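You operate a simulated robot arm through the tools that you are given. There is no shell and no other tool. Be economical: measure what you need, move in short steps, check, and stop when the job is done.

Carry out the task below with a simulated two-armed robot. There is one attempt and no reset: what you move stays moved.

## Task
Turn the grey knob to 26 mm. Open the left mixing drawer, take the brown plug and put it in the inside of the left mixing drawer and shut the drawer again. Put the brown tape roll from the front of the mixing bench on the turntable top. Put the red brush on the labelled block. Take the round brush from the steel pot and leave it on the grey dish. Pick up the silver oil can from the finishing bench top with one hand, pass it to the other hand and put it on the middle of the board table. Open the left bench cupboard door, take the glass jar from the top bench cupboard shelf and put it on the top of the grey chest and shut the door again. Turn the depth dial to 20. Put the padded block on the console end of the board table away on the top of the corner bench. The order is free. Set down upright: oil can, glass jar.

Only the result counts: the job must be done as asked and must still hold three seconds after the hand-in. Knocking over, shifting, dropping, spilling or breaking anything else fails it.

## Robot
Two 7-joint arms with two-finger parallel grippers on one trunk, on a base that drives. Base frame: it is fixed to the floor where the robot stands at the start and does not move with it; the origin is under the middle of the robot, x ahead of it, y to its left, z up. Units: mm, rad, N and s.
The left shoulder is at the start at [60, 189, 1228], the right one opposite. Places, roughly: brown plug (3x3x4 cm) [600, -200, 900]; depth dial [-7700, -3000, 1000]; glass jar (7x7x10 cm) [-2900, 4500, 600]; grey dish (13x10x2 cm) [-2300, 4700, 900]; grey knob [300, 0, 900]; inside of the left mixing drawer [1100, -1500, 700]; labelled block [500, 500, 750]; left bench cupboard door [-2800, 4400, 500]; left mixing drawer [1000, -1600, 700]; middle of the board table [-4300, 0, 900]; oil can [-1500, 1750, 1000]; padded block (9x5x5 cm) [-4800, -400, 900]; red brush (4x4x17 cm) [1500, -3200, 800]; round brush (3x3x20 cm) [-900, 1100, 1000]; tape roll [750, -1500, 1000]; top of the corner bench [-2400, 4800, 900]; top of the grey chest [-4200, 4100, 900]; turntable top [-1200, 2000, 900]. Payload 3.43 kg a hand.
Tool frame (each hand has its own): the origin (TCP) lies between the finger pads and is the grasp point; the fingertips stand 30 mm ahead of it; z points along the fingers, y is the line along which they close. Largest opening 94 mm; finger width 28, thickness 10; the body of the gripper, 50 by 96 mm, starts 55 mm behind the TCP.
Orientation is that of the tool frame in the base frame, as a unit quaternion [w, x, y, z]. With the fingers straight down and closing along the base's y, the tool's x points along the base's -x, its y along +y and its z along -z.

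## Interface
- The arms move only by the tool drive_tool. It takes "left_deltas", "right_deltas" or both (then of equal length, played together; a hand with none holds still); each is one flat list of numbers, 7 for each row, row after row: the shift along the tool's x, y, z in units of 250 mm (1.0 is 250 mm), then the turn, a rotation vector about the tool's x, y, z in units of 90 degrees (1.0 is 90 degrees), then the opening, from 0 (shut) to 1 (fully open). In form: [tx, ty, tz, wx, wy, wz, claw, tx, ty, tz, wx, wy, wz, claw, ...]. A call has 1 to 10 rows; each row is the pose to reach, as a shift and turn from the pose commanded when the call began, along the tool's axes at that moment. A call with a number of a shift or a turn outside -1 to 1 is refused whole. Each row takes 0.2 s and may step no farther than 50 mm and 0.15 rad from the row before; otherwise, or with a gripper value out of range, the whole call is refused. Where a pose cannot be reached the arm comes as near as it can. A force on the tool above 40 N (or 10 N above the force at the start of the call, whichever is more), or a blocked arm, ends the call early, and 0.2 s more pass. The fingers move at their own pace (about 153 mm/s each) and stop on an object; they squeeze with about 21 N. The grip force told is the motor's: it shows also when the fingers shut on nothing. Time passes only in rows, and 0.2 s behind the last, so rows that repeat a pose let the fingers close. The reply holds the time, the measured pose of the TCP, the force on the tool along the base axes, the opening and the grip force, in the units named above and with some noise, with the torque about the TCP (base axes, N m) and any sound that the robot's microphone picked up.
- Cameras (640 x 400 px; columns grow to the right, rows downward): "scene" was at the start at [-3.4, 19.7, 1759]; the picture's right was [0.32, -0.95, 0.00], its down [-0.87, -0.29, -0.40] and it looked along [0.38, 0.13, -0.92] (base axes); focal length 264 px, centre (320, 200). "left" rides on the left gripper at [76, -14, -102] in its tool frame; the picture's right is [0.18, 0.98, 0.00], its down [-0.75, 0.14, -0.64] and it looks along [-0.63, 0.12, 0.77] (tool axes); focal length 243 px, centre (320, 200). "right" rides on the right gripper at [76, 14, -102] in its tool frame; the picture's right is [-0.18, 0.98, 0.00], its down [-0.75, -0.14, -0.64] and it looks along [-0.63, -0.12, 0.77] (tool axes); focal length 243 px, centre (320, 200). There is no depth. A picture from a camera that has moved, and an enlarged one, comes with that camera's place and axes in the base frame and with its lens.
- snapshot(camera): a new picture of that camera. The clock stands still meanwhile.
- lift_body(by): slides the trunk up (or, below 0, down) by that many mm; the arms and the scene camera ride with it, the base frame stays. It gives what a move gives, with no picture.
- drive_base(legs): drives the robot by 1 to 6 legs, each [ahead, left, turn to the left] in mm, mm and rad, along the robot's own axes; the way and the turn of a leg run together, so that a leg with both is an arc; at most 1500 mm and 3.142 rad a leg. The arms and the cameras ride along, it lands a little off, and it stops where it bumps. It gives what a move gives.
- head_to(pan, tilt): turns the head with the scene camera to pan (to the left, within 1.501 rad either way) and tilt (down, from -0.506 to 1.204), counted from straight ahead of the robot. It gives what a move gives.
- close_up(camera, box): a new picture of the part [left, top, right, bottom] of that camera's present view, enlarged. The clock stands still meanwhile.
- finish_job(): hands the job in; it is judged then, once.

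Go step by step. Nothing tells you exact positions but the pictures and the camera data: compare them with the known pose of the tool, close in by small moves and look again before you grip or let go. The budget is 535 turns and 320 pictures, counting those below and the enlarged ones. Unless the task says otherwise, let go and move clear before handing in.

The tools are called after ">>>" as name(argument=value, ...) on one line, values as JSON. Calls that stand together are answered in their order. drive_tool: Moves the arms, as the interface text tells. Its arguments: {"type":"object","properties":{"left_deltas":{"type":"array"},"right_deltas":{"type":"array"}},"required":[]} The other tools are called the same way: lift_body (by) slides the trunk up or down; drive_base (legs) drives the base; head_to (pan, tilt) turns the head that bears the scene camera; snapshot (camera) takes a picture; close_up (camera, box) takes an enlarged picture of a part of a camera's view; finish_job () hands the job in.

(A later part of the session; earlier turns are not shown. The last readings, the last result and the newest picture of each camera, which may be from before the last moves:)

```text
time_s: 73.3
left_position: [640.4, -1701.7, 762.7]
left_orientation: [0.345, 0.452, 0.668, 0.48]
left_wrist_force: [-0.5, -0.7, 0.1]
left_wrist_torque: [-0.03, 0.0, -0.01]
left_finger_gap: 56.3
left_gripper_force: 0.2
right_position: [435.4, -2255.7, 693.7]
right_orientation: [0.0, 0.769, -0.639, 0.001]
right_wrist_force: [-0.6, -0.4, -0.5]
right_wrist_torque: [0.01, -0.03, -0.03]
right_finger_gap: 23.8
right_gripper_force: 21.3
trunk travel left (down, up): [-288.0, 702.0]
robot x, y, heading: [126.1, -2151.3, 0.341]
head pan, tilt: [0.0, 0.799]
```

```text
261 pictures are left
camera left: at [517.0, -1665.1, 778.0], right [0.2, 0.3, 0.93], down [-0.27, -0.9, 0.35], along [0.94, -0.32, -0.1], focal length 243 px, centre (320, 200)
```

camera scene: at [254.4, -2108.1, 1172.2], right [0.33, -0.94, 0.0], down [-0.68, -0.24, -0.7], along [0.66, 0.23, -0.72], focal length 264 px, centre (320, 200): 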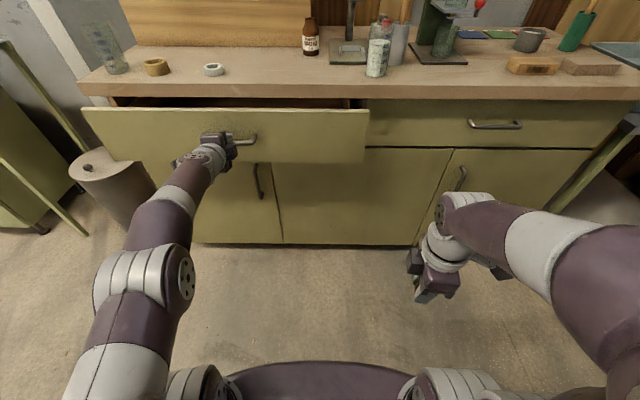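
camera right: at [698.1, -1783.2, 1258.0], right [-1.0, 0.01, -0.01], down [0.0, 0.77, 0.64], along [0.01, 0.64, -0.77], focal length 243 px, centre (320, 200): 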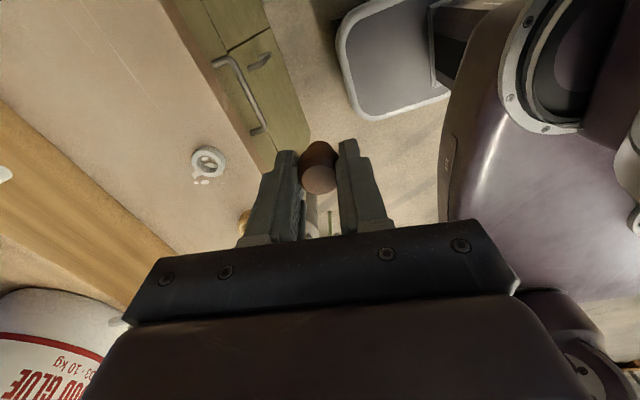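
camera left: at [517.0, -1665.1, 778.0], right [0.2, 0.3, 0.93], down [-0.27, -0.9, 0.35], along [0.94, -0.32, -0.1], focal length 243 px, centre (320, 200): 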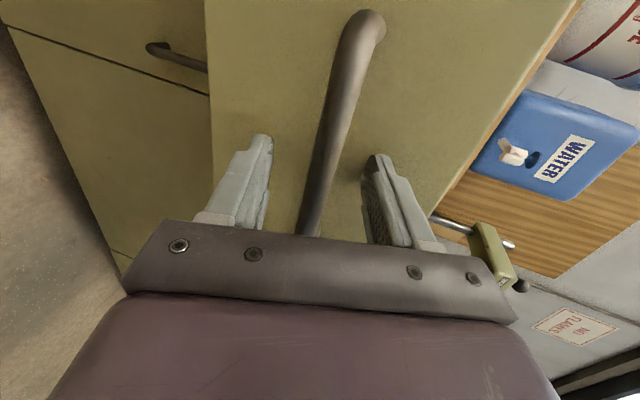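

Handle free. I back off 70, raise the trunk by 330, and look.

>>> drive_base(legs=[[-70, 0, 0]])

>>> lift_body(by=330)

>>> head_to(pan=0.1, tilt=0.95)

>>> snapshot(camera="scene")

```text
time_s: 74.3
left_position: [573.5, -1724.7, 762.7]
left_orientation: [0.346, 0.452, 0.668, 0.479]
left_wrist_force: [0.4, -1.1, -1.0]
left_wrist_torque: [-0.01, 0.0, 0.0]
left_finger_gap: 56.4
left_gripper_force: 0.0
right_position: [369.8, -2278.5, 693.0]
right_orientation: [-0.002, 0.768, -0.641, 0.002]
right_wrist_force: [-0.7, 0.5, -0.1]
right_wrist_torque: [0.0, 0.0, 0.03]
right_finger_gap: 24.0
right_gripper_force: 20.7
trunk travel left (down, up): [-288.0, 702.0]
robot x, y, heading: [63.4, -2173.4, 0.335]
head pan, tilt: [0.0, 0.799]
```

```text
time_s: 77.6
left_position: [573.3, -1725.2, 1091.7]
left_orientation: [0.345, 0.451, 0.669, 0.479]
left_wrist_force: [0.0, -0.1, 0.0]
left_wrist_torque: [-0.03, 0.02, 0.01]
left_finger_gap: 56.5
left_gripper_force: 0.0
right_position: [368.0, -2278.2, 1023.9]
right_orientation: [-0.001, 0.768, -0.64, 0.001]
right_wrist_force: [0.3, 0.7, -0.2]
right_wrist_torque: [-0.04, -0.01, -0.01]
right_finger_gap: 24.1
right_gripper_force: 21.6
trunk travel left (down, up): [-618.0, 372.0]
robot x, y, heading: [65.4, -2177.2, 0.343]
head pan, tilt: [0.0, 0.799]
```

```text
time_s: 78.3
left_position: [574.6, -1724.6, 1092.6]
left_orientation: [0.346, 0.453, 0.668, 0.479]
left_wrist_force: [-0.2, -0.3, 0.3]
left_wrist_torque: [-0.02, -0.03, 0.02]
left_finger_gap: 56.5
left_gripper_force: 0.1
right_position: [368.6, -2278.0, 1023.7]
right_orientation: [-0.001, 0.768, -0.64, 0.002]
right_wrist_force: [0.8, -0.7, -0.8]
right_wrist_torque: [0.0, 0.02, 0.03]
right_finger_gap: 23.9
right_gripper_force: 20.3
trunk travel left (down, up): [-618.0, 372.0]
robot x, y, heading: [63.1, -2172.3, 0.336]
head pan, tilt: [0.099, 0.949]
```

```text
260 pictures are left
camera scene: at [72.3, -2165.0, 1490.8], right [0.42, -0.91, 0.0], down [-0.74, -0.34, -0.58], along [0.53, 0.25, -0.81], focal length 264 px, centre (320, 200)
```

scene: 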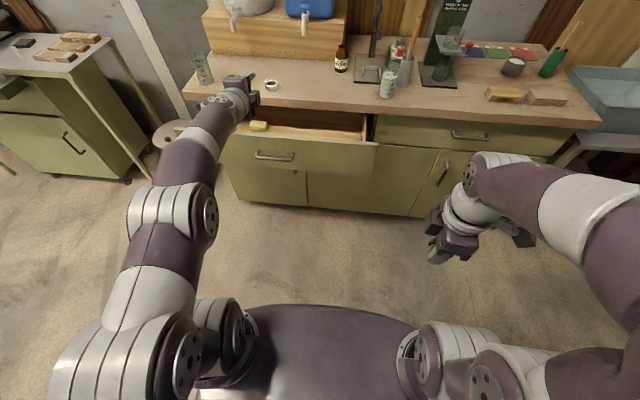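

The drawer stands open about 220 mm with a yellow item at its left. I drive to bring the right hand over the right half of the drawer (left hand passes high above the bench).

>>> drive_base(legs=[[0, 170, 0], [340, 0, 0]])

>>> drive_tool(right_deltas=[-0.15, 0, 0, 0, 0, 0, 0.1, -0.3, 0, 0, 0, 0, 0, 0.1, -0.45, -0.08, 0, 0, 0, 0, 0.1, -0.58, -0.24, 0, 0, 0, 0, 0.1, -0.58, -0.42, 0, 0, 0, 0, 0.1, -0.58, -0.6, 0, 0, 0, 0, 0.1, -0.58, -0.78, 0, 0, 0, 0, 0.1])

>>> snapshot(camera="right")

>>> snapshot(camera="scene")

```text
time_s: 81.6
left_position: [832.1, -1444.6, 1092.1]
left_orientation: [0.345, 0.45, 0.669, 0.48]
left_wrist_force: [-0.1, -0.8, -0.6]
left_wrist_torque: [-0.01, 0.0, 0.03]
left_finger_gap: 56.5
left_gripper_force: 0.1
right_position: [630.1, -1999.5, 1024.7]
right_orientation: [-0.001, 0.77, -0.638, 0.002]
right_wrist_force: [0.3, 0.2, -0.4]
right_wrist_torque: [0.04, 0.04, -0.01]
right_finger_gap: 23.7
right_gripper_force: 20.5
trunk travel left (down, up): [-618.0, 372.0]
robot x, y, heading: [322.6, -1894.5, 0.344]
head pan, tilt: [0.099, 0.949]
```

```text
refused: row 4 steps farther than a row can; nothing moved
```

```text
259 pictures are left
camera right: at [629.6, -2076.7, 1125.5], right [-1.0, 0.0, 0.0], down [0.0, 0.77, 0.64], along [0.0, 0.64, -0.77], focal length 243 px, centre (320, 200)
```

right: 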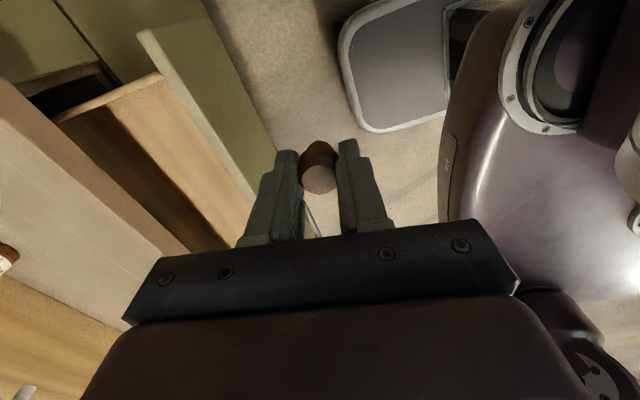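

```text
258 pictures are left
camera scene: at [332.7, -1886.9, 1490.8], right [0.43, -0.9, 0.0], down [-0.73, -0.35, -0.58], along [0.53, 0.25, -0.81], focal length 264 px, centre (320, 200)
```

scene: 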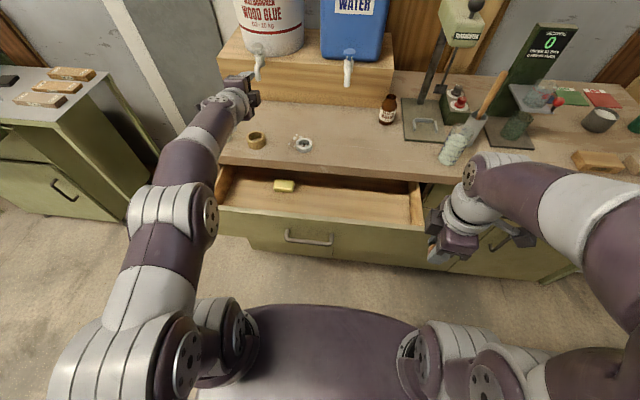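

I move the right hand left and forward over the drawer's right half, coming down to z ≈ 930.

>>> drive_tool(right_deltas=[-0.15, 0, 0.06, 0, 0, 0, 0.1, -0.3, -0.05, 0.12, 0, 0, 0, 0.1, -0.43, -0.14, 0.18, 0, 0, 0, 0.1, -0.54, -0.26, 0.24, 0, 0, 0, 0.1, -0.63, -0.4, 0.3, 0, 0, 0, 0.1, -0.71, -0.55, 0.36, 0, 0, 0, 0.1, -0.77, -0.7, 0.38, 0, 0, 0, 0.1, -0.797, -0.813, 0.38, 0, 0, 0, 0.1])

>>> snapshot(camera="right")

>>> snapshot(camera="scene")

```text
time_s: 83.4
left_position: [832.8, -1443.7, 1092.5]
left_orientation: [0.344, 0.451, 0.67, 0.48]
left_wrist_force: [0.1, 0.0, -0.8]
left_wrist_torque: [0.02, -0.01, 0.01]
left_finger_gap: 56.6
left_gripper_force: 0.1
right_position: [796.1, -1766.0, 930.5]
right_orientation: [0.0, 0.769, -0.639, 0.001]
right_wrist_force: [0.6, -0.5, -0.1]
right_wrist_torque: [0.01, 0.04, -0.01]
right_finger_gap: 23.9
right_gripper_force: 20.7
trunk travel left (down, up): [-618.0, 372.0]
robot x, y, heading: [320.0, -1899.6, 0.343]
head pan, tilt: [0.099, 0.949]
```

```text
257 pictures are left
camera right: at [796.3, -1842.7, 1032.0], right [-1.0, 0.0, 0.0], down [0.0, 0.77, 0.64], along [0.0, 0.64, -0.77], focal length 243 px, centre (320, 200)
```

right: 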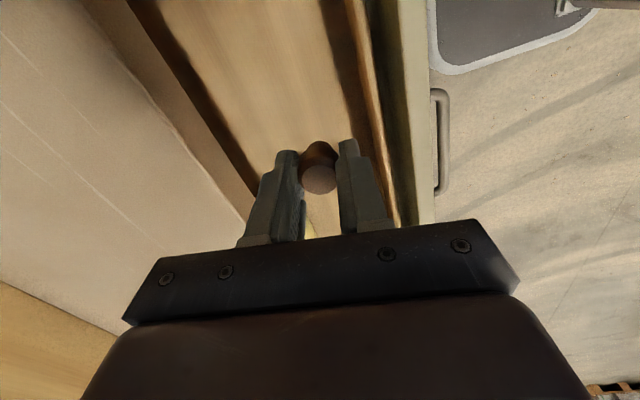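

```text
256 pictures are left
camera scene: at [332.9, -1886.6, 1490.8], right [0.43, -0.9, 0.0], down [-0.74, -0.35, -0.58], along [0.53, 0.25, -0.81], focal length 264 px, centre (320, 200)
```

scene: 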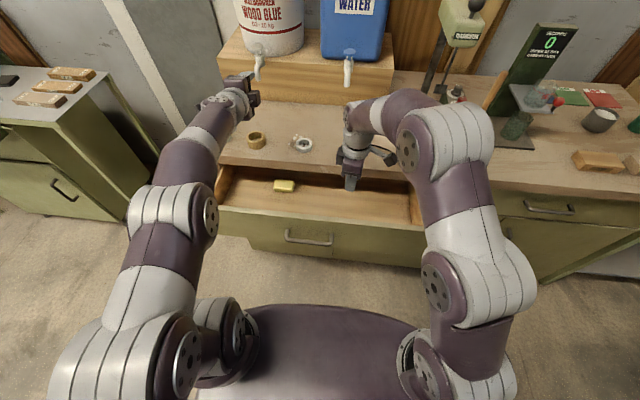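

The plug is over the opening; I shift 11 mm away from the drawer front and descend.

>>> drive_tool(right_deltas=[0, -0.045, 0.1, 0, 0, 0, 0.1, 0, -0.045, 0.22, 0, 0, 0, 0.1, 0, -0.045, 0.34, 0, 0, 0, 0.1, 0, -0.045, 0.46, 0, 0, 0, 0.1])

>>> snapshot(camera="right")

```text
time_s: 84.4
left_position: [832.0, -1445.3, 1093.4]
left_orientation: [0.344, 0.451, 0.67, 0.479]
left_wrist_force: [0.4, -0.4, 0.0]
left_wrist_torque: [0.02, 0.0, 0.02]
left_finger_gap: 56.2
left_gripper_force: 0.0
right_position: [804.5, -1763.5, 812.0]
right_orientation: [-0.001, 0.771, -0.637, 0.001]
right_wrist_force: [-0.1, 0.1, -0.7]
right_wrist_torque: [0.0, 0.04, 0.0]
right_finger_gap: 23.8
right_gripper_force: 20.7
trunk travel left (down, up): [-618.0, 372.0]
robot x, y, heading: [322.2, -1900.9, 0.343]
head pan, tilt: [0.099, 0.949]
```

```text
255 pictures are left
camera right: at [804.9, -1841.0, 914.2], right [-1.0, 0.0, 0.0], down [0.0, 0.77, 0.64], along [0.0, 0.64, -0.77], focal length 243 px, centre (320, 200)
```

right: 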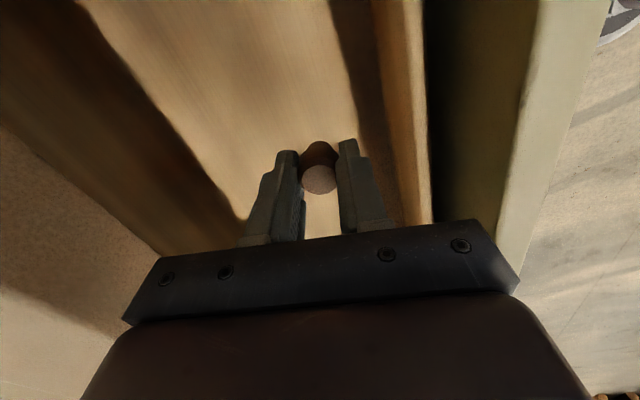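

>>> drive_tool(right_deltas=[0, 0, 0.05, 0, 0, 0, 0.1, 0, 0, 0.1, 0, 0, 0, 0.1, 0, 0, 0.14, 0, 0, 0, 0.1, 0, 0, 0.18, 0, 0, 0, 0.1, 0, 0, 0.22, 0, 0, 0, 0.1])

>>> snapshot(camera="right")

```text
time_s: 85.6
left_position: [831.3, -1444.3, 1092.4]
left_orientation: [0.345, 0.451, 0.669, 0.48]
left_wrist_force: [0.1, 0.2, 0.5]
left_wrist_torque: [-0.02, 0.03, -0.04]
left_finger_gap: 56.6
left_gripper_force: 0.1
right_position: [805.1, -1763.9, 758.9]
right_orientation: [-0.001, 0.769, -0.639, 0.001]
right_wrist_force: [-1.1, -0.4, -0.3]
right_wrist_torque: [-0.02, 0.04, 0.01]
right_finger_gap: 23.9
right_gripper_force: 21.4
trunk travel left (down, up): [-618.0, 372.0]
robot x, y, heading: [321.9, -1899.5, 0.34]
head pan, tilt: [0.099, 0.949]
```

```text
254 pictures are left
camera right: at [805.1, -1841.9, 860.9], right [-1.0, 0.0, 0.0], down [0.0, 0.77, 0.64], along [0.0, 0.64, -0.77], focal length 243 px, centre (320, 200)
```

right: 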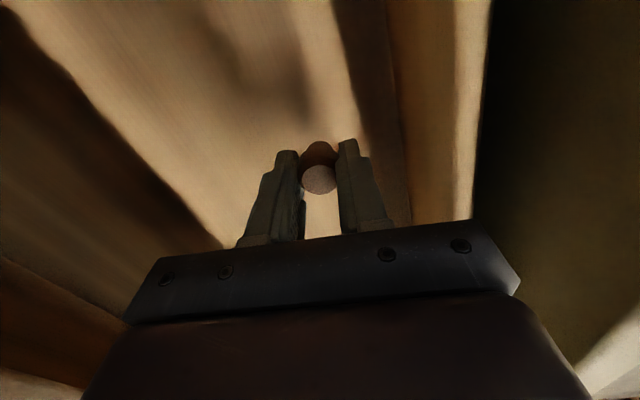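

>>> drive_tool(right_deltas=[0, 0, 0.03, 0, 0, 0, 0.1, 0, 0, 0.06, 0, 0, 0, 0.1, 0, 0, 0.09, 0, 0, 0, 0.1, 0, 0, 0.12, 0, 0, 0, 0.1, 0, 0, 0.15, 0, 0, 0, 0.1])

>>> snapshot(camera="right")

```text
time_s: 86.8
left_position: [827.8, -1445.3, 1093.8]
left_orientation: [0.345, 0.45, 0.668, 0.481]
left_wrist_force: [0.2, -0.1, 0.1]
left_wrist_torque: [0.0, 0.03, 0.01]
left_finger_gap: 56.5
left_gripper_force: 0.0
right_position: [806.4, -1763.5, 724.8]
right_orientation: [-0.005, 0.77, -0.638, 0.004]
right_wrist_force: [2.0, -3.5, 39.4]
right_wrist_torque: [-0.39, 0.58, 0.13]
right_finger_gap: 24.5
right_gripper_force: 21.3
trunk travel left (down, up): [-618.0, 372.0]
robot x, y, heading: [324.1, -1899.6, 0.347]
head pan, tilt: [0.099, 0.949]
```

```text
253 pictures are left
camera right: at [804.7, -1841.8, 826.8], right [-1.0, 0.0, -0.01], down [-0.01, 0.76, 0.64], along [0.01, 0.64, -0.76], focal length 243 px, centre (320, 200)
```

right: 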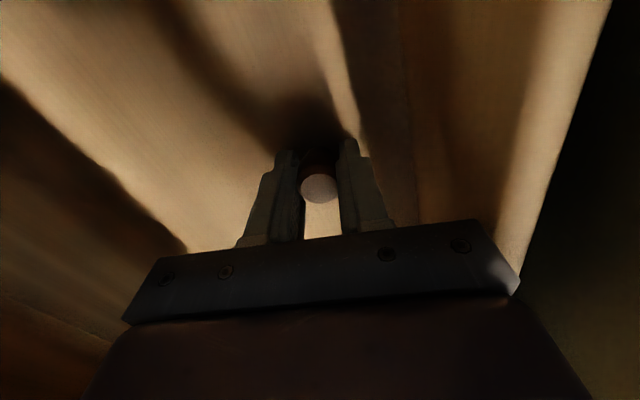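

The plug rests on the drawer floor. I ease off, open, and rise straight up.

>>> drive_tool(right_deltas=[0, 0, -0.012, 0, 0, 0, 0.1, 0, 0, -0.012, 0, 0, 0, 0.5, 0, 0, -0.012, 0, 0, 0, 0.5, 0, 0, -0.15, 0, 0, 0, 0.5, 0, 0, -0.3, 0, 0, 0, 0.5, 0, 0, -0.46, 0, 0, 0, 0.5, 0, 0, -0.62, 0, 0, 0, 0.5, 0, 0, -0.78, 0, 0, 0, 0.5, 0, 0, -0.92, 0, 0, 0, 0.5])

>>> snapshot(camera="right")

```text
time_s: 88.8
left_position: [832.3, -1444.7, 1091.9]
left_orientation: [0.344, 0.451, 0.67, 0.48]
left_wrist_force: [-0.5, 0.5, 0.4]
left_wrist_torque: [0.03, -0.04, 0.0]
left_finger_gap: 56.3
left_gripper_force: 0.0
right_position: [801.4, -1764.5, 946.5]
right_orientation: [0.0, 0.771, -0.637, 0.003]
right_wrist_force: [-0.1, 1.2, -0.5]
right_wrist_torque: [0.0, 0.0, 0.02]
right_finger_gap: 46.7
right_gripper_force: 0.0
right hand out of reach, approached as far as the arm can: row 9
trunk travel left (down, up): [-618.0, 372.0]
robot x, y, heading: [323.2, -1901.2, 0.343]
head pan, tilt: [0.099, 0.949]
```

```text
252 pictures are left
camera right: at [801.7, -1841.6, 1048.6], right [-1.0, 0.0, 0.0], down [0.0, 0.77, 0.64], along [0.0, 0.64, -0.77], focal length 243 px, centre (320, 200)
```

right: 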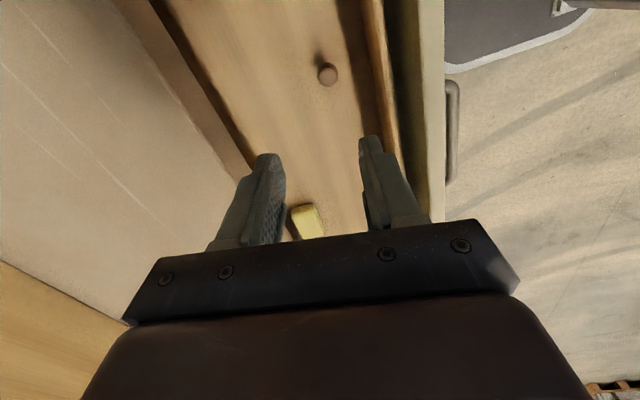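

The plug stands in the drawer. I retract the right hand, back the base away, lower the trunk again and push the drawer shut with the left hand.

>>> drive_tool(right_deltas=[0, 0.16, 0, 0, 0, 0, 0.5, 0, 0.32, 0, 0, 0, 0, 0.5, 0.06, 0.48, 0, 0, 0, 0, 0.5, 0.18, 0.6, 0, 0, 0, 0, 0.5, 0.32, 0.7, 0, 0, 0, 0, 0.5, 0.46, 0.78, 0, 0, 0, 0, 0.5, 0.6, 0.8, 0, 0, 0, 0, 0.5])

>>> drive_base(legs=[[-380, 0, 0], [0, -170, 0]])

>>> lift_body(by=-330)

>>> snapshot(camera="left")

```text
time_s: 90.4
left_position: [833.0, -1445.5, 1093.3]
left_orientation: [0.343, 0.452, 0.669, 0.481]
left_wrist_force: [0.7, -0.5, 0.5]
left_wrist_torque: [-0.05, 0.01, 0.01]
left_finger_gap: 56.6
left_gripper_force: 0.1
right_position: [627.5, -1950.7, 948.2]
right_orientation: [-0.001, 0.77, -0.638, 0.002]
right_wrist_force: [0.6, -0.2, 0.3]
right_wrist_torque: [0.04, 0.02, 0.03]
right_finger_gap: 46.8
right_gripper_force: 0.1
trunk travel left (down, up): [-618.0, 372.0]
robot x, y, heading: [325.2, -1899.6, 0.34]
head pan, tilt: [0.099, 0.949]
```

```text
time_s: 93.8
left_position: [534.4, -1727.4, 1092.3]
left_orientation: [0.344, 0.451, 0.669, 0.48]
left_wrist_force: [-0.2, 0.1, 0.3]
left_wrist_torque: [0.0, 0.03, -0.01]
left_finger_gap: 56.7
left_gripper_force: 0.0
right_position: [332.2, -2233.4, 948.3]
right_orientation: [-0.001, 0.77, -0.638, 0.002]
right_wrist_force: [-1.3, 0.2, -0.1]
right_wrist_torque: [0.01, 0.01, 0.0]
right_finger_gap: 47.1
right_gripper_force: 0.0
trunk travel left (down, up): [-618.0, 372.0]
robot x, y, heading: [27.2, -2183.4, 0.348]
head pan, tilt: [0.099, 0.949]
```

```text
time_s: 97.1
left_position: [535.1, -1726.9, 763.2]
left_orientation: [0.343, 0.45, 0.67, 0.481]
left_wrist_force: [-0.7, 0.0, -0.6]
left_wrist_torque: [0.01, 0.02, 0.01]
left_finger_gap: 56.6
left_gripper_force: 0.0
right_position: [332.0, -2231.9, 617.1]
right_orientation: [-0.002, 0.77, -0.637, 0.002]
right_wrist_force: [0.1, -0.3, -0.2]
right_wrist_torque: [0.01, -0.01, 0.03]
right_finger_gap: 46.9
right_gripper_force: 0.1
trunk travel left (down, up): [-288.0, 702.0]
robot x, y, heading: [23.7, -2182.1, 0.345]
head pan, tilt: [0.099, 0.949]
```

```text
251 pictures are left
camera left: at [411.4, -1691.8, 778.2], right [0.2, 0.3, 0.93], down [-0.26, -0.9, 0.35], along [0.94, -0.32, -0.1], focal length 243 px, centre (320, 200)
```

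left: 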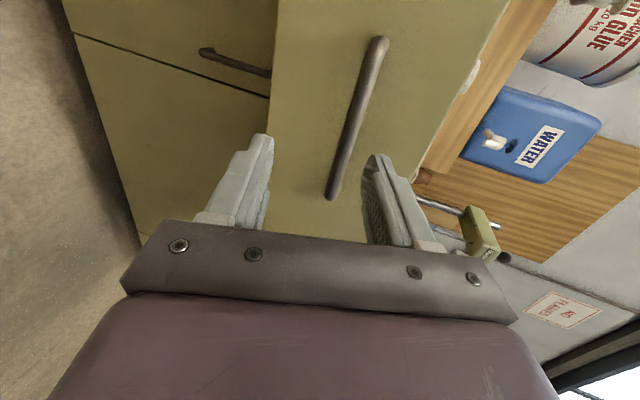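

>>> drive_base(legs=[[100, -8, 0]])

>>> drive_tool(left_deltas=[0, 0, 0, 0, 0, 0, 0.05, 0, 0, 0, 0, 0, 0, 0.05, 0, 0, 0, 0, 0, 0, 0.05])

>>> snapshot(camera="left")

```text
time_s: 98.2
left_position: [631.3, -1698.5, 762.4]
left_orientation: [0.343, 0.45, 0.67, 0.481]
left_wrist_force: [-0.8, 0.5, -0.6]
left_wrist_torque: [0.01, 0.01, 0.02]
left_finger_gap: 56.6
left_gripper_force: 0.0
right_position: [428.3, -2206.4, 617.5]
right_orientation: [-0.001, 0.771, -0.636, 0.001]
right_wrist_force: [-0.3, -0.2, -0.1]
right_wrist_torque: [0.01, 0.04, 0.01]
right_finger_gap: 47.0
right_gripper_force: 0.0
trunk travel left (down, up): [-288.0, 702.0]
robot x, y, heading: [124.2, -2154.1, 0.347]
head pan, tilt: [0.099, 0.949]
```

```text
time_s: 99.0
left_position: [629.4, -1699.6, 764.5]
left_orientation: [0.344, 0.45, 0.669, 0.482]
left_wrist_force: [0.4, 4.0, 9.2]
left_wrist_torque: [1.34, 0.34, -0.39]
left_finger_gap: 14.5
left_gripper_force: 45.0
right_position: [427.8, -2204.7, 617.7]
right_orientation: [-0.001, 0.771, -0.637, 0.003]
right_wrist_force: [0.1, -0.3, -1.1]
right_wrist_torque: [0.04, 0.0, 0.0]
right_finger_gap: 47.1
right_gripper_force: 0.1
trunk travel left (down, up): [-288.0, 702.0]
robot x, y, heading: [121.3, -2156.1, 0.354]
head pan, tilt: [0.099, 0.949]
```

```text
250 pictures are left
camera left: at [506.3, -1664.9, 779.8], right [0.2, 0.3, 0.93], down [-0.26, -0.9, 0.35], along [0.94, -0.31, -0.1], focal length 243 px, centre (320, 200)
```

left: 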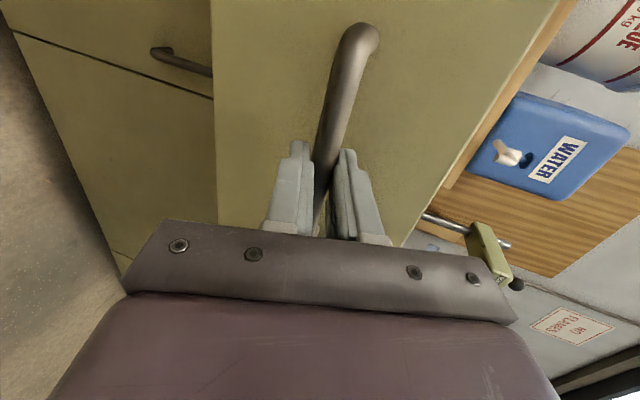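

Gripped. I push with the base; the heading is a little left of the wall normal, so I mix a tiny correction in.

>>> drive_base(legs=[[110, -2, 0], [100, -2, 0]])

>>> snapshot(camera="scene")

```text
time_s: 100.9
left_position: [825.2, -1633.8, 764.0]
left_orientation: [0.342, 0.451, 0.669, 0.482]
left_wrist_force: [10.5, -27.5, 10.8]
left_wrist_torque: [0.89, 0.23, -1.46]
left_finger_gap: 14.3
left_gripper_force: 45.2
right_position: [625.3, -2138.1, 617.4]
right_orientation: [-0.003, 0.773, -0.634, 0.002]
right_wrist_force: [0.2, -0.3, -0.3]
right_wrist_torque: [0.02, 0.0, -0.02]
right_finger_gap: 47.1
right_gripper_force: 0.0
trunk travel left (down, up): [-288.0, 702.0]
robot x, y, heading: [318.3, -2089.3, 0.356]
head pan, tilt: [0.099, 0.949]
```

```text
249 pictures are left
camera scene: at [328.9, -2081.1, 1160.8], right [0.44, -0.9, 0.0], down [-0.73, -0.35, -0.58], along [0.52, 0.26, -0.81], focal length 264 px, centre (320, 200)
```

scene: 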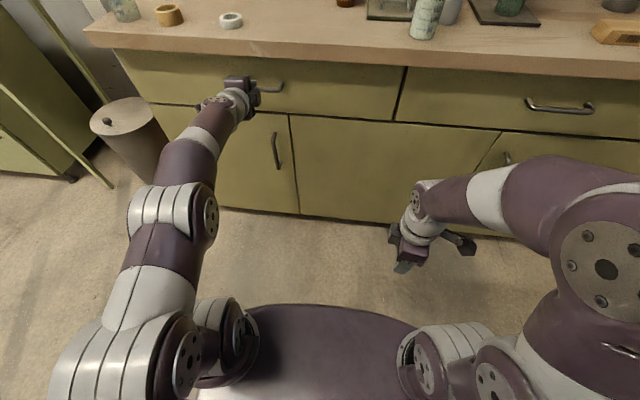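

>>> drive_base(legs=[[10, 0, 0]])

>>> close_up(camera="scene", box=[260, 40, 540, 215])

```text
time_s: 101.7
left_position: [828.5, -1634.0, 763.1]
left_orientation: [0.341, 0.454, 0.667, 0.483]
left_wrist_force: [-14.5, -8.1, 3.6]
left_wrist_torque: [1.33, 0.49, -0.49]
left_finger_gap: 14.3
left_gripper_force: 45.0
right_position: [627.2, -2137.5, 619.4]
right_orientation: [-0.003, 0.773, -0.635, 0.004]
right_wrist_force: [0.2, -0.4, 0.1]
right_wrist_torque: [0.04, 0.03, -0.01]
right_finger_gap: 47.0
right_gripper_force: 0.1
trunk travel left (down, up): [-288.0, 702.0]
robot x, y, heading: [325.9, -2084.3, 0.354]
head pan, tilt: [0.099, 0.949]
stopped in leg 1: the force on the tool passed its limit at 49 N (the readings are from after the stop); the commanded pose is now the measured one
```

```text
2.29 times, centred on (400, 128) of scene
camera zoom: at [329.8, -2077.5, 1160.8], right [0.44, -0.9, 0.0], down [-0.73, -0.35, -0.58], along [0.53, 0.26, -0.81], focal length 602 px, centre (137, 366)
```

zoom: 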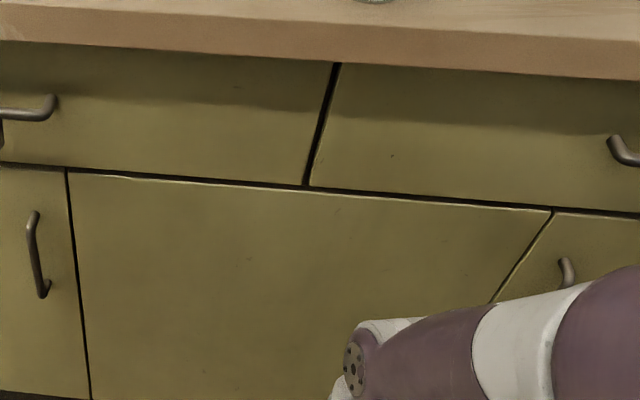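

The drawer is shut and flush. I release, back well away, raise the trunk and bring the left hand back to pointing down.

>>> drive_tool(left_deltas=[0, 0, 0, 0, 0, 0, 0.6, 0, 0, 0, 0, 0, 0, 0.6, 0, 0, 0, 0, 0, 0, 0.6])

>>> drive_base(legs=[[-300, 0, -0.02]])

>>> lift_body(by=380)

>>> drive_tool(left_deltas=[0, 0, -0.1, 0.08, 0, 0, 0.6, 0, 0, -0.2, 0.16, 0, 0, 0.6, 0, 0, -0.3, 0.24, 0, 0, 0.6, 0, 0, -0.4, 0.32, 0, 0, 0.6, 0, 0, -0.5, 0.4, 0, 0, 0.6, 0, 0, -0.6, 0.48, 0, 0, 0.6, 0, 0, -0.7, 0.56, 0, 0, 0.6, 0, 0, -0.8, 0.64, 0, 0, 0.6, 0, 0, -0.8, 0.72, 0, 0, 0.6, 0, 0, -0.8, 0.8, 0, 0, 0.6])

>>> snapshot(camera="scene")

```text
time_s: 102.5
left_position: [828.9, -1632.8, 762.4]
left_orientation: [0.343, 0.453, 0.669, 0.48]
left_wrist_force: [0.4, 0.1, -0.2]
left_wrist_torque: [0.02, 0.0, 0.0]
left_finger_gap: 56.3
left_gripper_force: 0.1
right_position: [629.2, -2135.7, 618.5]
right_orientation: [-0.002, 0.772, -0.635, 0.002]
right_wrist_force: [0.5, -0.5, -0.1]
right_wrist_torque: [0.01, 0.0, 0.0]
right_finger_gap: 46.9
right_gripper_force: 0.1
trunk travel left (down, up): [-288.0, 702.0]
robot x, y, heading: [325.1, -2085.6, 0.35]
head pan, tilt: [0.099, 0.949]
```

```text
time_s: 104.5
left_position: [559.7, -1742.2, 762.0]
left_orientation: [0.348, 0.459, 0.664, 0.477]
left_wrist_force: [-0.4, 0.3, 1.1]
left_wrist_torque: [0.0, -0.01, -0.01]
left_finger_gap: 56.2
left_gripper_force: 0.1
right_position: [350.0, -2241.6, 619.3]
right_orientation: [0.0, 0.766, -0.643, 0.003]
right_wrist_force: [-0.8, -0.3, -0.1]
right_wrist_torque: [0.0, -0.02, 0.0]
right_finger_gap: 46.8
right_gripper_force: 0.2
trunk travel left (down, up): [-288.0, 702.0]
robot x, y, heading: [43.0, -2187.2, 0.33]
head pan, tilt: [0.099, 0.949]
```

```text
time_s: 108.2
left_position: [559.3, -1741.8, 1140.5]
left_orientation: [0.348, 0.459, 0.664, 0.476]
left_wrist_force: [-0.4, 0.0, 0.0]
left_wrist_torque: [0.01, 0.01, -0.01]
left_finger_gap: 56.5
left_gripper_force: 0.0
right_position: [348.9, -2241.4, 997.9]
right_orientation: [-0.002, 0.766, -0.643, 0.002]
right_wrist_force: [0.8, -0.9, -0.6]
right_wrist_torque: [0.0, 0.01, 0.02]
right_finger_gap: 47.4
right_gripper_force: 0.1
trunk travel left (down, up): [-668.0, 322.0]
robot x, y, heading: [46.4, -2186.2, 0.326]
head pan, tilt: [0.099, 0.949]
```

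```text
time_s: 110.4
left_position: [352.3, -1824.6, 1072.3]
left_orientation: [0.016, 0.577, 0.817, 0.007]
left_wrist_force: [-0.2, 0.5, -0.2]
left_wrist_torque: [0.0, 0.02, -0.02]
left_finger_gap: 56.5
left_gripper_force: 0.1
left hand out of reach, approached as far as the arm can: row 7, 8, 9, 10
right_position: [349.6, -2241.6, 998.6]
right_orientation: [-0.002, 0.766, -0.643, 0.001]
right_wrist_force: [0.4, 0.6, 0.5]
right_wrist_torque: [-0.01, -0.03, 0.0]
right_finger_gap: 46.9
right_gripper_force: 0.0
trunk travel left (down, up): [-668.0, 322.0]
robot x, y, heading: [43.0, -2184.6, 0.331]
head pan, tilt: [0.099, 0.949]
```

```text
247 pictures are left
camera scene: at [54.3, -2174.9, 1540.8], right [0.42, -0.91, 0.0], down [-0.74, -0.34, -0.58], along [0.53, 0.24, -0.81], focal length 264 px, centre (320, 200)
```

scene: 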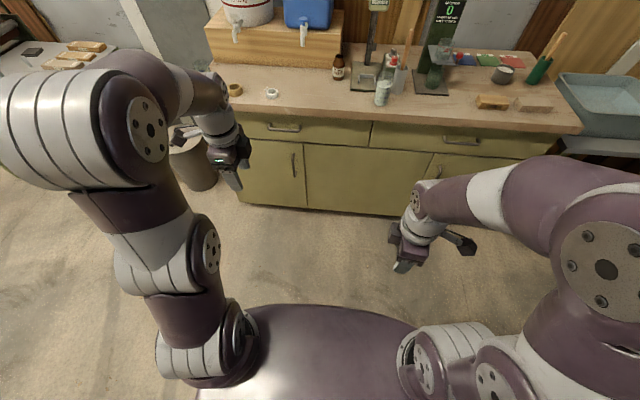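

The left hand is back in its natural downward pose. I drive so the tape roll lies within left-hand reach and turn the left gripper so its camera faces me.

>>> drive_base(legs=[[0, 273, 0], [500, 0, 0]])

>>> drive_tool(left_deltas=[0, 0, 0, 0, 0, -0.09, 0.8, 0, 0, 0, 0, 0, -0.18, 0.8, 0, 0, 0, 0, 0, -0.27, 0.8, 0, 0, 0, 0, 0, -0.36, 0.8, 0, 0, 0, 0, 0, -0.45, 0.8, 0, 0, 0, 0, 0, -0.54, 0.8, 0, 0, 0, 0, 0, -0.63, 0.8, 0, 0, 0, 0, 0, -0.72, 0.8, 0, 0, 0, 0, 0, -0.81, 0.8, 0, 0, 0, 0, 0, -0.9, 0.8])

>>> snapshot(camera="left")

```text
time_s: 114.8
left_position: [729.4, -1416.1, 1073.3]
left_orientation: [0.016, 0.578, 0.816, 0.007]
left_wrist_force: [-0.6, -0.2, 0.9]
left_wrist_torque: [0.02, 0.0, 0.05]
left_finger_gap: 56.2
left_gripper_force: 0.0
right_position: [726.2, -1831.5, 997.8]
right_orientation: [-0.002, 0.765, -0.644, 0.002]
right_wrist_force: [-0.6, -0.5, 0.4]
right_wrist_torque: [0.01, -0.01, -0.01]
right_finger_gap: 47.1
right_gripper_force: 0.1
trunk travel left (down, up): [-668.0, 322.0]
robot x, y, heading: [421.8, -1777.2, 0.327]
head pan, tilt: [0.099, 0.949]
```

```text
time_s: 117.0
left_position: [730.0, -1417.0, 1073.1]
left_orientation: [0.018, -0.092, 0.996, -0.005]
left_wrist_force: [0.0, 0.1, 0.9]
left_wrist_torque: [0.03, 0.03, 0.01]
left_finger_gap: 75.4
left_gripper_force: 0.0
right_position: [724.2, -1831.8, 997.7]
right_orientation: [-0.002, 0.765, -0.644, 0.002]
right_wrist_force: [-0.5, 0.2, 0.5]
right_wrist_torque: [-0.03, -0.01, 0.0]
right_finger_gap: 46.9
right_gripper_force: 0.0
trunk travel left (down, up): [-668.0, 322.0]
robot x, y, heading: [421.0, -1779.7, 0.331]
head pan, tilt: [0.099, 0.949]
```

```text
246 pictures are left
camera left: at [653.3, -1443.0, 1173.3], right [-0.36, 0.93, -0.02], down [0.69, 0.28, 0.67], along [0.63, 0.23, -0.75], focal length 243 px, centre (320, 200)
```

left: 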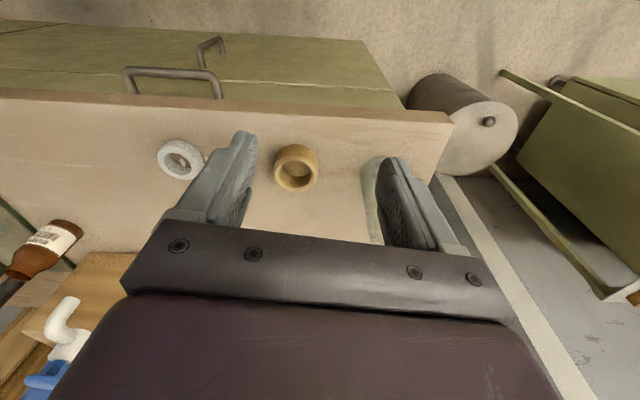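

The tape roll is at about [838, -1410]. I move over it and come down to z ≈ 960.

>>> drive_tool(left_deltas=[-0.09, -0.01, 0.09, 0, 0, -0.03, 0.75, -0.18, -0.02, 0.18, 0, 0, -0.06, 0.75, -0.27, -0.03, 0.27, 0, 0, -0.09, 0.75, -0.35, -0.04, 0.36, 0, 0, -0.09, 0.75, -0.43, -0.052, 0.45, 0, 0, -0.09, 0.75])

>>> snapshot(camera="left")

```text
time_s: 118.2
left_position: [842.1, -1409.9, 964.0]
left_orientation: [0.016, -0.161, 0.987, -0.007]
left_wrist_force: [0.6, -0.4, -0.6]
left_wrist_torque: [0.01, 0.02, -0.03]
left_finger_gap: 70.5
left_gripper_force: 0.0
right_position: [724.9, -1830.9, 997.2]
right_orientation: [-0.002, 0.765, -0.644, 0.003]
right_wrist_force: [-0.5, -1.2, 0.0]
right_wrist_torque: [-0.03, 0.02, 0.01]
right_finger_gap: 47.0
right_gripper_force: 0.0
trunk travel left (down, up): [-668.0, 322.0]
robot x, y, heading: [420.4, -1772.7, 0.33]
head pan, tilt: [0.099, 0.949]
```

```text
245 pictures are left
camera left: at [770.9, -1445.4, 1065.2], right [-0.49, 0.87, -0.02], down [0.65, 0.38, 0.66], along [0.59, 0.31, -0.75], focal length 243 px, centre (320, 200)
```

left: 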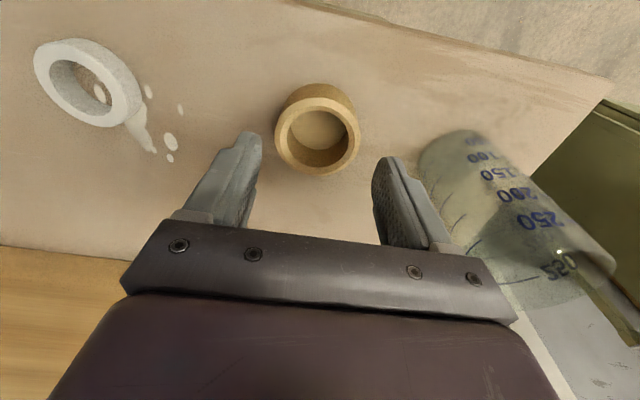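

The tape roll is centred and the beaker is clear by ~50 mm. I descend gently.

>>> drive_tool(left_deltas=[0, 0, 0.06, 0, 0, 0, 0.78, 0, 0, 0.12, 0, 0, 0, 0.78, 0, 0, 0.16, 0, 0, 0, 0.78, 0, 0, 0.18, 0, 0, 0, 0.78])

>>> snapshot(camera="left")

```text
time_s: 119.2
left_position: [842.9, -1411.0, 920.7]
left_orientation: [0.018, -0.162, 0.987, -0.006]
left_wrist_force: [0.3, 0.6, -0.2]
left_wrist_torque: [0.0, 0.03, 0.01]
left_finger_gap: 73.3
left_gripper_force: 0.1
right_position: [725.5, -1831.9, 997.4]
right_orientation: [-0.001, 0.765, -0.644, 0.002]
right_wrist_force: [-1.0, 0.1, -0.1]
right_wrist_torque: [0.0, 0.02, 0.02]
right_finger_gap: 47.1
right_gripper_force: 0.1
trunk travel left (down, up): [-668.0, 322.0]
robot x, y, heading: [418.9, -1779.4, 0.328]
head pan, tilt: [0.099, 0.949]
```

```text
244 pictures are left
camera left: at [771.6, -1447.7, 1020.8], right [-0.49, 0.87, -0.02], down [0.65, 0.38, 0.66], along [0.59, 0.31, -0.75], focal length 243 px, centre (320, 200)
```

left: 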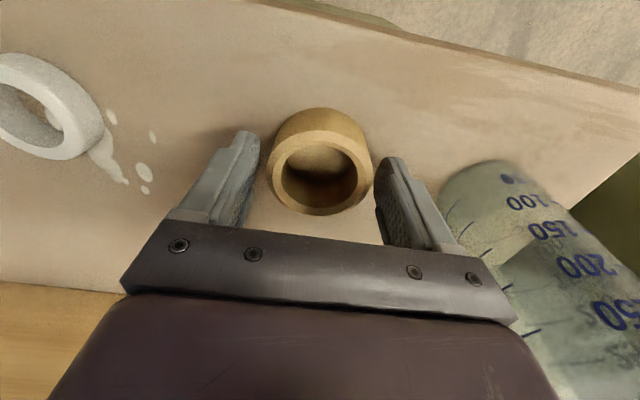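

>>> drive_tool(left_deltas=[0, 0, 0.02, 0, 0, 0, 0.78, 0, 0, 0.02, 0, 0, 0, 0.5, 0, 0, 0.02, 0, 0, 0, 0.5, 0, 0, 0.02, 0, 0, 0, 0.5])

>>> drive_tool(left_deltas=[0, 0, -0.08, 0, 0, 0, 0.5, 0, 0, -0.2, 0, 0, 0, 0.5, 0, 0, -0.36, 0, 0, 0, 0.5, 0.1, 0, -0.5, 0, 0, 0, 0.5, 0.25, 0, -0.62, 0, 0, 0, 0.5])

>>> snapshot(camera="left")

```text
time_s: 120.2
left_position: [843.6, -1410.9, 913.5]
left_orientation: [0.018, -0.161, 0.987, -0.006]
left_wrist_force: [0.5, 0.6, 3.3]
left_wrist_torque: [0.12, 0.04, -0.02]
left_finger_gap: 59.4
left_gripper_force: 21.2
right_position: [724.0, -1832.5, 998.9]
right_orientation: [-0.002, 0.765, -0.644, 0.001]
right_wrist_force: [0.5, 0.5, 0.1]
right_wrist_torque: [0.01, 0.01, -0.02]
right_finger_gap: 47.0
right_gripper_force: 0.0
trunk travel left (down, up): [-668.0, 322.0]
robot x, y, heading: [420.0, -1774.3, 0.329]
head pan, tilt: [0.099, 0.949]
```

```text
time_s: 121.4
left_position: [772.9, -1434.0, 1061.7]
left_orientation: [0.018, -0.161, 0.987, -0.007]
left_wrist_force: [-1.2, -0.3, -0.4]
left_wrist_torque: [0.01, -0.02, -0.02]
left_finger_gap: 58.9
left_gripper_force: 21.0
left hand out of reach, approached as far as the arm can: row 5
right_position: [724.6, -1832.7, 998.9]
right_orientation: [-0.002, 0.765, -0.644, 0.003]
right_wrist_force: [-0.4, -0.2, 0.7]
right_wrist_torque: [0.01, 0.0, 0.03]
right_finger_gap: 46.9
right_gripper_force: 0.0
trunk travel left (down, up): [-668.0, 322.0]
robot x, y, heading: [419.8, -1775.5, 0.328]
head pan, tilt: [0.099, 0.949]
```

```text
243 pictures are left
camera left: at [701.4, -1470.1, 1163.7], right [-0.49, 0.87, -0.02], down [0.65, 0.38, 0.66], along [0.59, 0.31, -0.75], focal length 243 px, centre (320, 200)
```

left: 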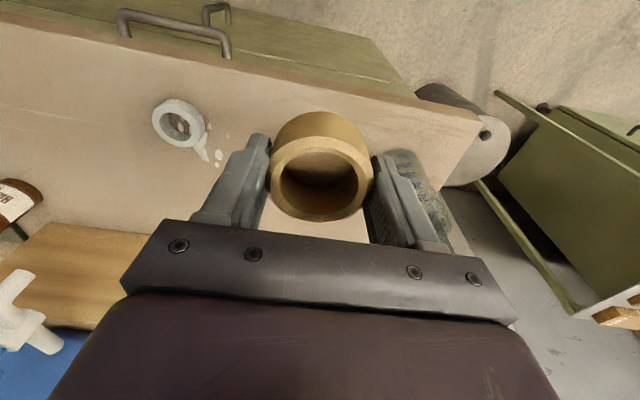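

Tape roll held. Next the red brush near [1500, -3200], past the bench's right end by the sink; I back off and slide right.

>>> drive_base(legs=[[-200, 0, 0], [0, -1450, 0]])

>>> head_to(pan=-0.2, tilt=0.7)

>>> snapshot(camera="scene")

```text
time_s: 129.5
left_position: [1042.3, -2807.5, 1062.4]
left_orientation: [0.016, -0.172, 0.985, -0.007]
left_wrist_force: [0.0, 0.0, -0.5]
left_wrist_torque: [0.01, -0.01, -0.01]
left_finger_gap: 58.7
left_gripper_force: 21.2
right_position: [1002.4, -3207.2, 997.5]
right_orientation: [-0.002, 0.773, -0.635, 0.002]
right_wrist_force: [-0.8, -0.5, 0.5]
right_wrist_torque: [0.01, 0.0, 0.04]
right_finger_gap: 47.0
right_gripper_force: 0.1
trunk travel left (down, up): [-668.0, 322.0]
robot x, y, heading: [697.7, -3157.6, 0.355]
head pan, tilt: [0.099, 0.949]
```

```text
time_s: 130.3
left_position: [1043.7, -2806.2, 1062.3]
left_orientation: [0.017, -0.173, 0.985, -0.007]
left_wrist_force: [0.3, -1.0, -0.7]
left_wrist_torque: [0.02, -0.01, -0.03]
left_finger_gap: 58.7
left_gripper_force: 20.9
right_position: [1002.1, -3206.5, 997.9]
right_orientation: [-0.001, 0.772, -0.635, 0.002]
right_wrist_force: [-0.7, 0.6, -0.1]
right_wrist_torque: [-0.03, -0.02, -0.01]
right_finger_gap: 47.0
right_gripper_force: 0.0
trunk travel left (down, up): [-668.0, 322.0]
robot x, y, heading: [697.9, -3156.9, 0.351]
head pan, tilt: [-0.201, 0.7]
```

```text
242 pictures are left
camera scene: at [724.3, -3165.5, 1560.5], right [0.15, -0.99, 0.0], down [-0.64, -0.1, -0.76], along [0.76, 0.12, -0.64], focal length 264 px, centre (320, 200)
```

scene: 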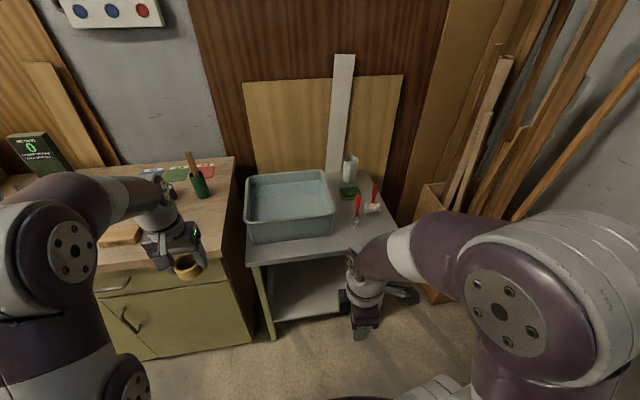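

>>> close_up(camera="scene", box=[310, 140, 420, 240])

>>> snapshot(camera="right")

```text
4.00 times, centred on (365, 190) of scene
camera zoom: at [724.3, -3165.5, 1560.5], right [0.15, -0.99, 0.0], down [-0.64, -0.1, -0.76], along [0.76, 0.12, -0.64], focal length 1054 px, centre (140, 240)
```

zoom: 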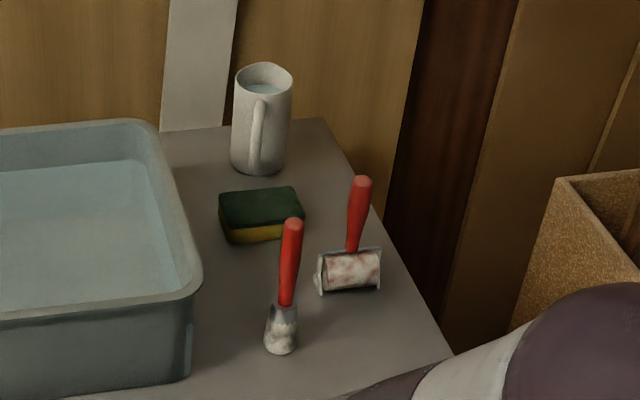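

```text
240 pictures are left
camera right: at [1002.8, -3284.4, 1100.1], right [-1.0, -0.01, -0.01], down [-0.01, 0.77, 0.64], along [0.0, 0.64, -0.77], focal length 243 px, centre (320, 200)
```

right: 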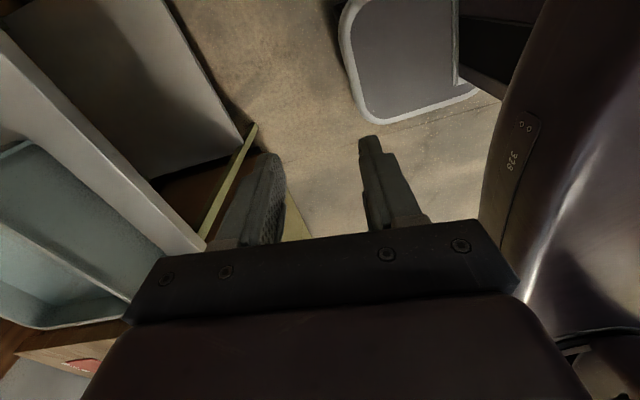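

Two red-handled tools stand by the sink: a brush and a roller. I retract the left hand, shift right and approach.

>>> drive_tool(left_deltas=[0.15, 0, 0, 0, 0, 0, 0.5, 0.3, 0, 0, 0, 0, 0, 0.5, 0.45, 0, 0, 0, 0, 0, 0.5, 0.6, 0, 0, 0, 0, 0, 0.5])

>>> drive_base(legs=[[0, -115, -0.02], [230, 0, 0]])

>>> snapshot(camera="scene")

>>> snapshot(camera="right")

```text
time_s: 131.3
left_position: [901.1, -2857.4, 1054.9]
left_orientation: [0.019, -0.172, 0.985, -0.006]
left_wrist_force: [0.0, -1.0, 0.3]
left_wrist_torque: [0.02, -0.06, -0.01]
left_finger_gap: 58.7
left_gripper_force: 21.4
right_position: [1001.3, -3207.0, 998.5]
right_orientation: [-0.002, 0.772, -0.635, 0.003]
right_wrist_force: [0.1, 0.7, 0.4]
right_wrist_torque: [-0.02, 0.0, 0.0]
right_finger_gap: 46.8
right_gripper_force: 0.1
trunk travel left (down, up): [-668.0, 322.0]
robot x, y, heading: [694.2, -3157.6, 0.357]
head pan, tilt: [-0.201, 0.7]
```

```text
time_s: 133.8
left_position: [1161.1, -2888.9, 1054.3]
left_orientation: [0.017, -0.164, 0.986, -0.006]
left_wrist_force: [0.6, -0.1, 0.0]
left_wrist_torque: [0.02, 0.0, 0.0]
left_finger_gap: 58.6
left_gripper_force: 20.6
right_position: [1252.7, -3241.1, 997.4]
right_orientation: [-0.002, 0.767, -0.642, 0.003]
right_wrist_force: [-0.6, 0.2, 0.9]
right_wrist_torque: [-0.01, 0.02, -0.02]
right_finger_gap: 47.1
right_gripper_force: 0.0
trunk travel left (down, up): [-668.0, 322.0]
robot x, y, heading: [948.3, -3187.3, 0.333]
head pan, tilt: [-0.201, 0.7]
```

```text
239 pictures are left
camera scene: at [976.3, -3194.6, 1560.6], right [0.13, -0.99, 0.0], down [-0.64, -0.09, -0.76], along [0.76, 0.1, -0.64], focal length 264 px, centre (320, 200)
```

scene: 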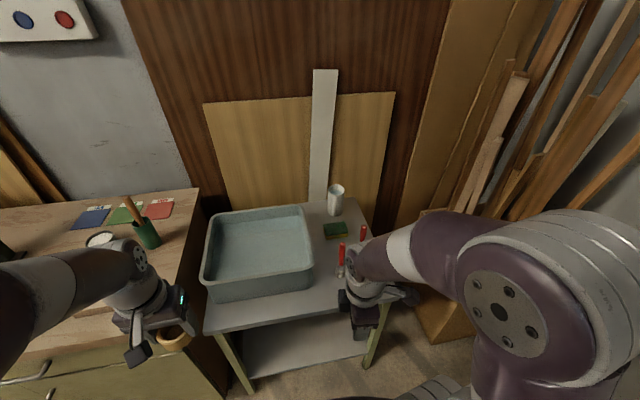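

```text
238 pictures are left
camera right: at [1252.3, -3318.8, 1100.1], right [-1.0, 0.01, -0.01], down [0.0, 0.77, 0.64], along [0.01, 0.64, -0.77], focal length 243 px, centre (320, 200)
```

right: 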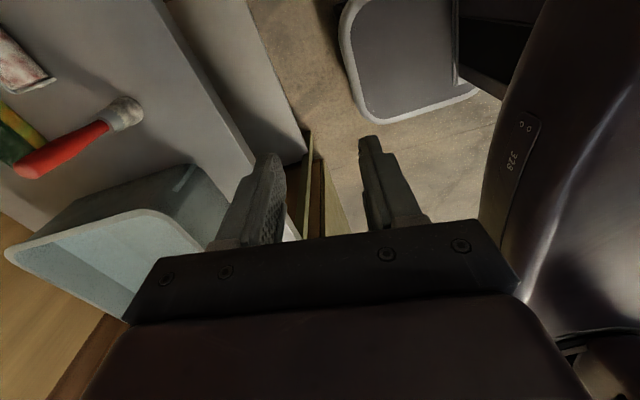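

The brush stands upright on its bristles at about [1566, -3188], its top near z 888. I advance 80 mm and move the right hand over it.

>>> drive_base(legs=[[80, 0, 0]])

>>> drive_tool(right_deltas=[0, -0.18, 0, 0, 0, 0, 0.5, 0, -0.36, 0, 0, 0, 0, 0.5, -0.02, -0.54, 0.0, 0, 0, 0, 0.5, -0.04, -0.7, 0.0, 0, 0, 0, 0.5])

>>> snapshot(camera="right")

```text
time_s: 134.9
left_position: [1236.3, -2863.8, 1054.1]
left_orientation: [0.016, -0.163, 0.986, -0.007]
left_wrist_force: [-0.6, -0.2, -1.5]
left_wrist_torque: [-0.04, 0.0, 0.0]
left_finger_gap: 58.5
left_gripper_force: 20.9
right_position: [1329.5, -3214.4, 998.7]
right_orientation: [-0.001, 0.767, -0.642, 0.002]
right_wrist_force: [0.1, -0.1, -0.8]
right_wrist_torque: [-0.01, -0.01, -0.02]
right_finger_gap: 47.0
right_gripper_force: 0.0
trunk travel left (down, up): [-668.0, 322.0]
robot x, y, heading: [1021.2, -3162.5, 0.331]
head pan, tilt: [-0.201, 0.7]
```

```text
time_s: 135.9
left_position: [1236.2, -2862.8, 1053.8]
left_orientation: [0.017, -0.163, 0.986, -0.006]
left_wrist_force: [0.0, 0.1, -0.9]
left_wrist_torque: [0.01, 0.02, 0.0]
left_finger_gap: 58.7
left_gripper_force: 21.1
right_position: [1499.6, -3172.2, 995.1]
right_orientation: [0.0, 0.767, -0.642, 0.002]
right_wrist_force: [0.5, 0.0, 0.2]
right_wrist_torque: [0.02, 0.05, 0.0]
right_finger_gap: 46.8
right_gripper_force: 0.1
trunk travel left (down, up): [-668.0, 322.0]
robot x, y, heading: [1019.7, -3159.6, 0.332]
head pan, tilt: [-0.201, 0.7]
```

```text
237 pictures are left
camera right: at [1497.1, -3250.8, 1096.9], right [-1.0, 0.01, 0.0], down [0.0, 0.77, 0.64], along [0.01, 0.64, -0.77], focal length 243 px, centre (320, 200)
```

right: 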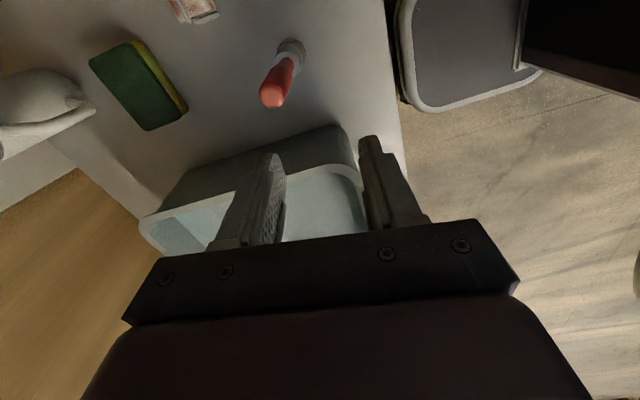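

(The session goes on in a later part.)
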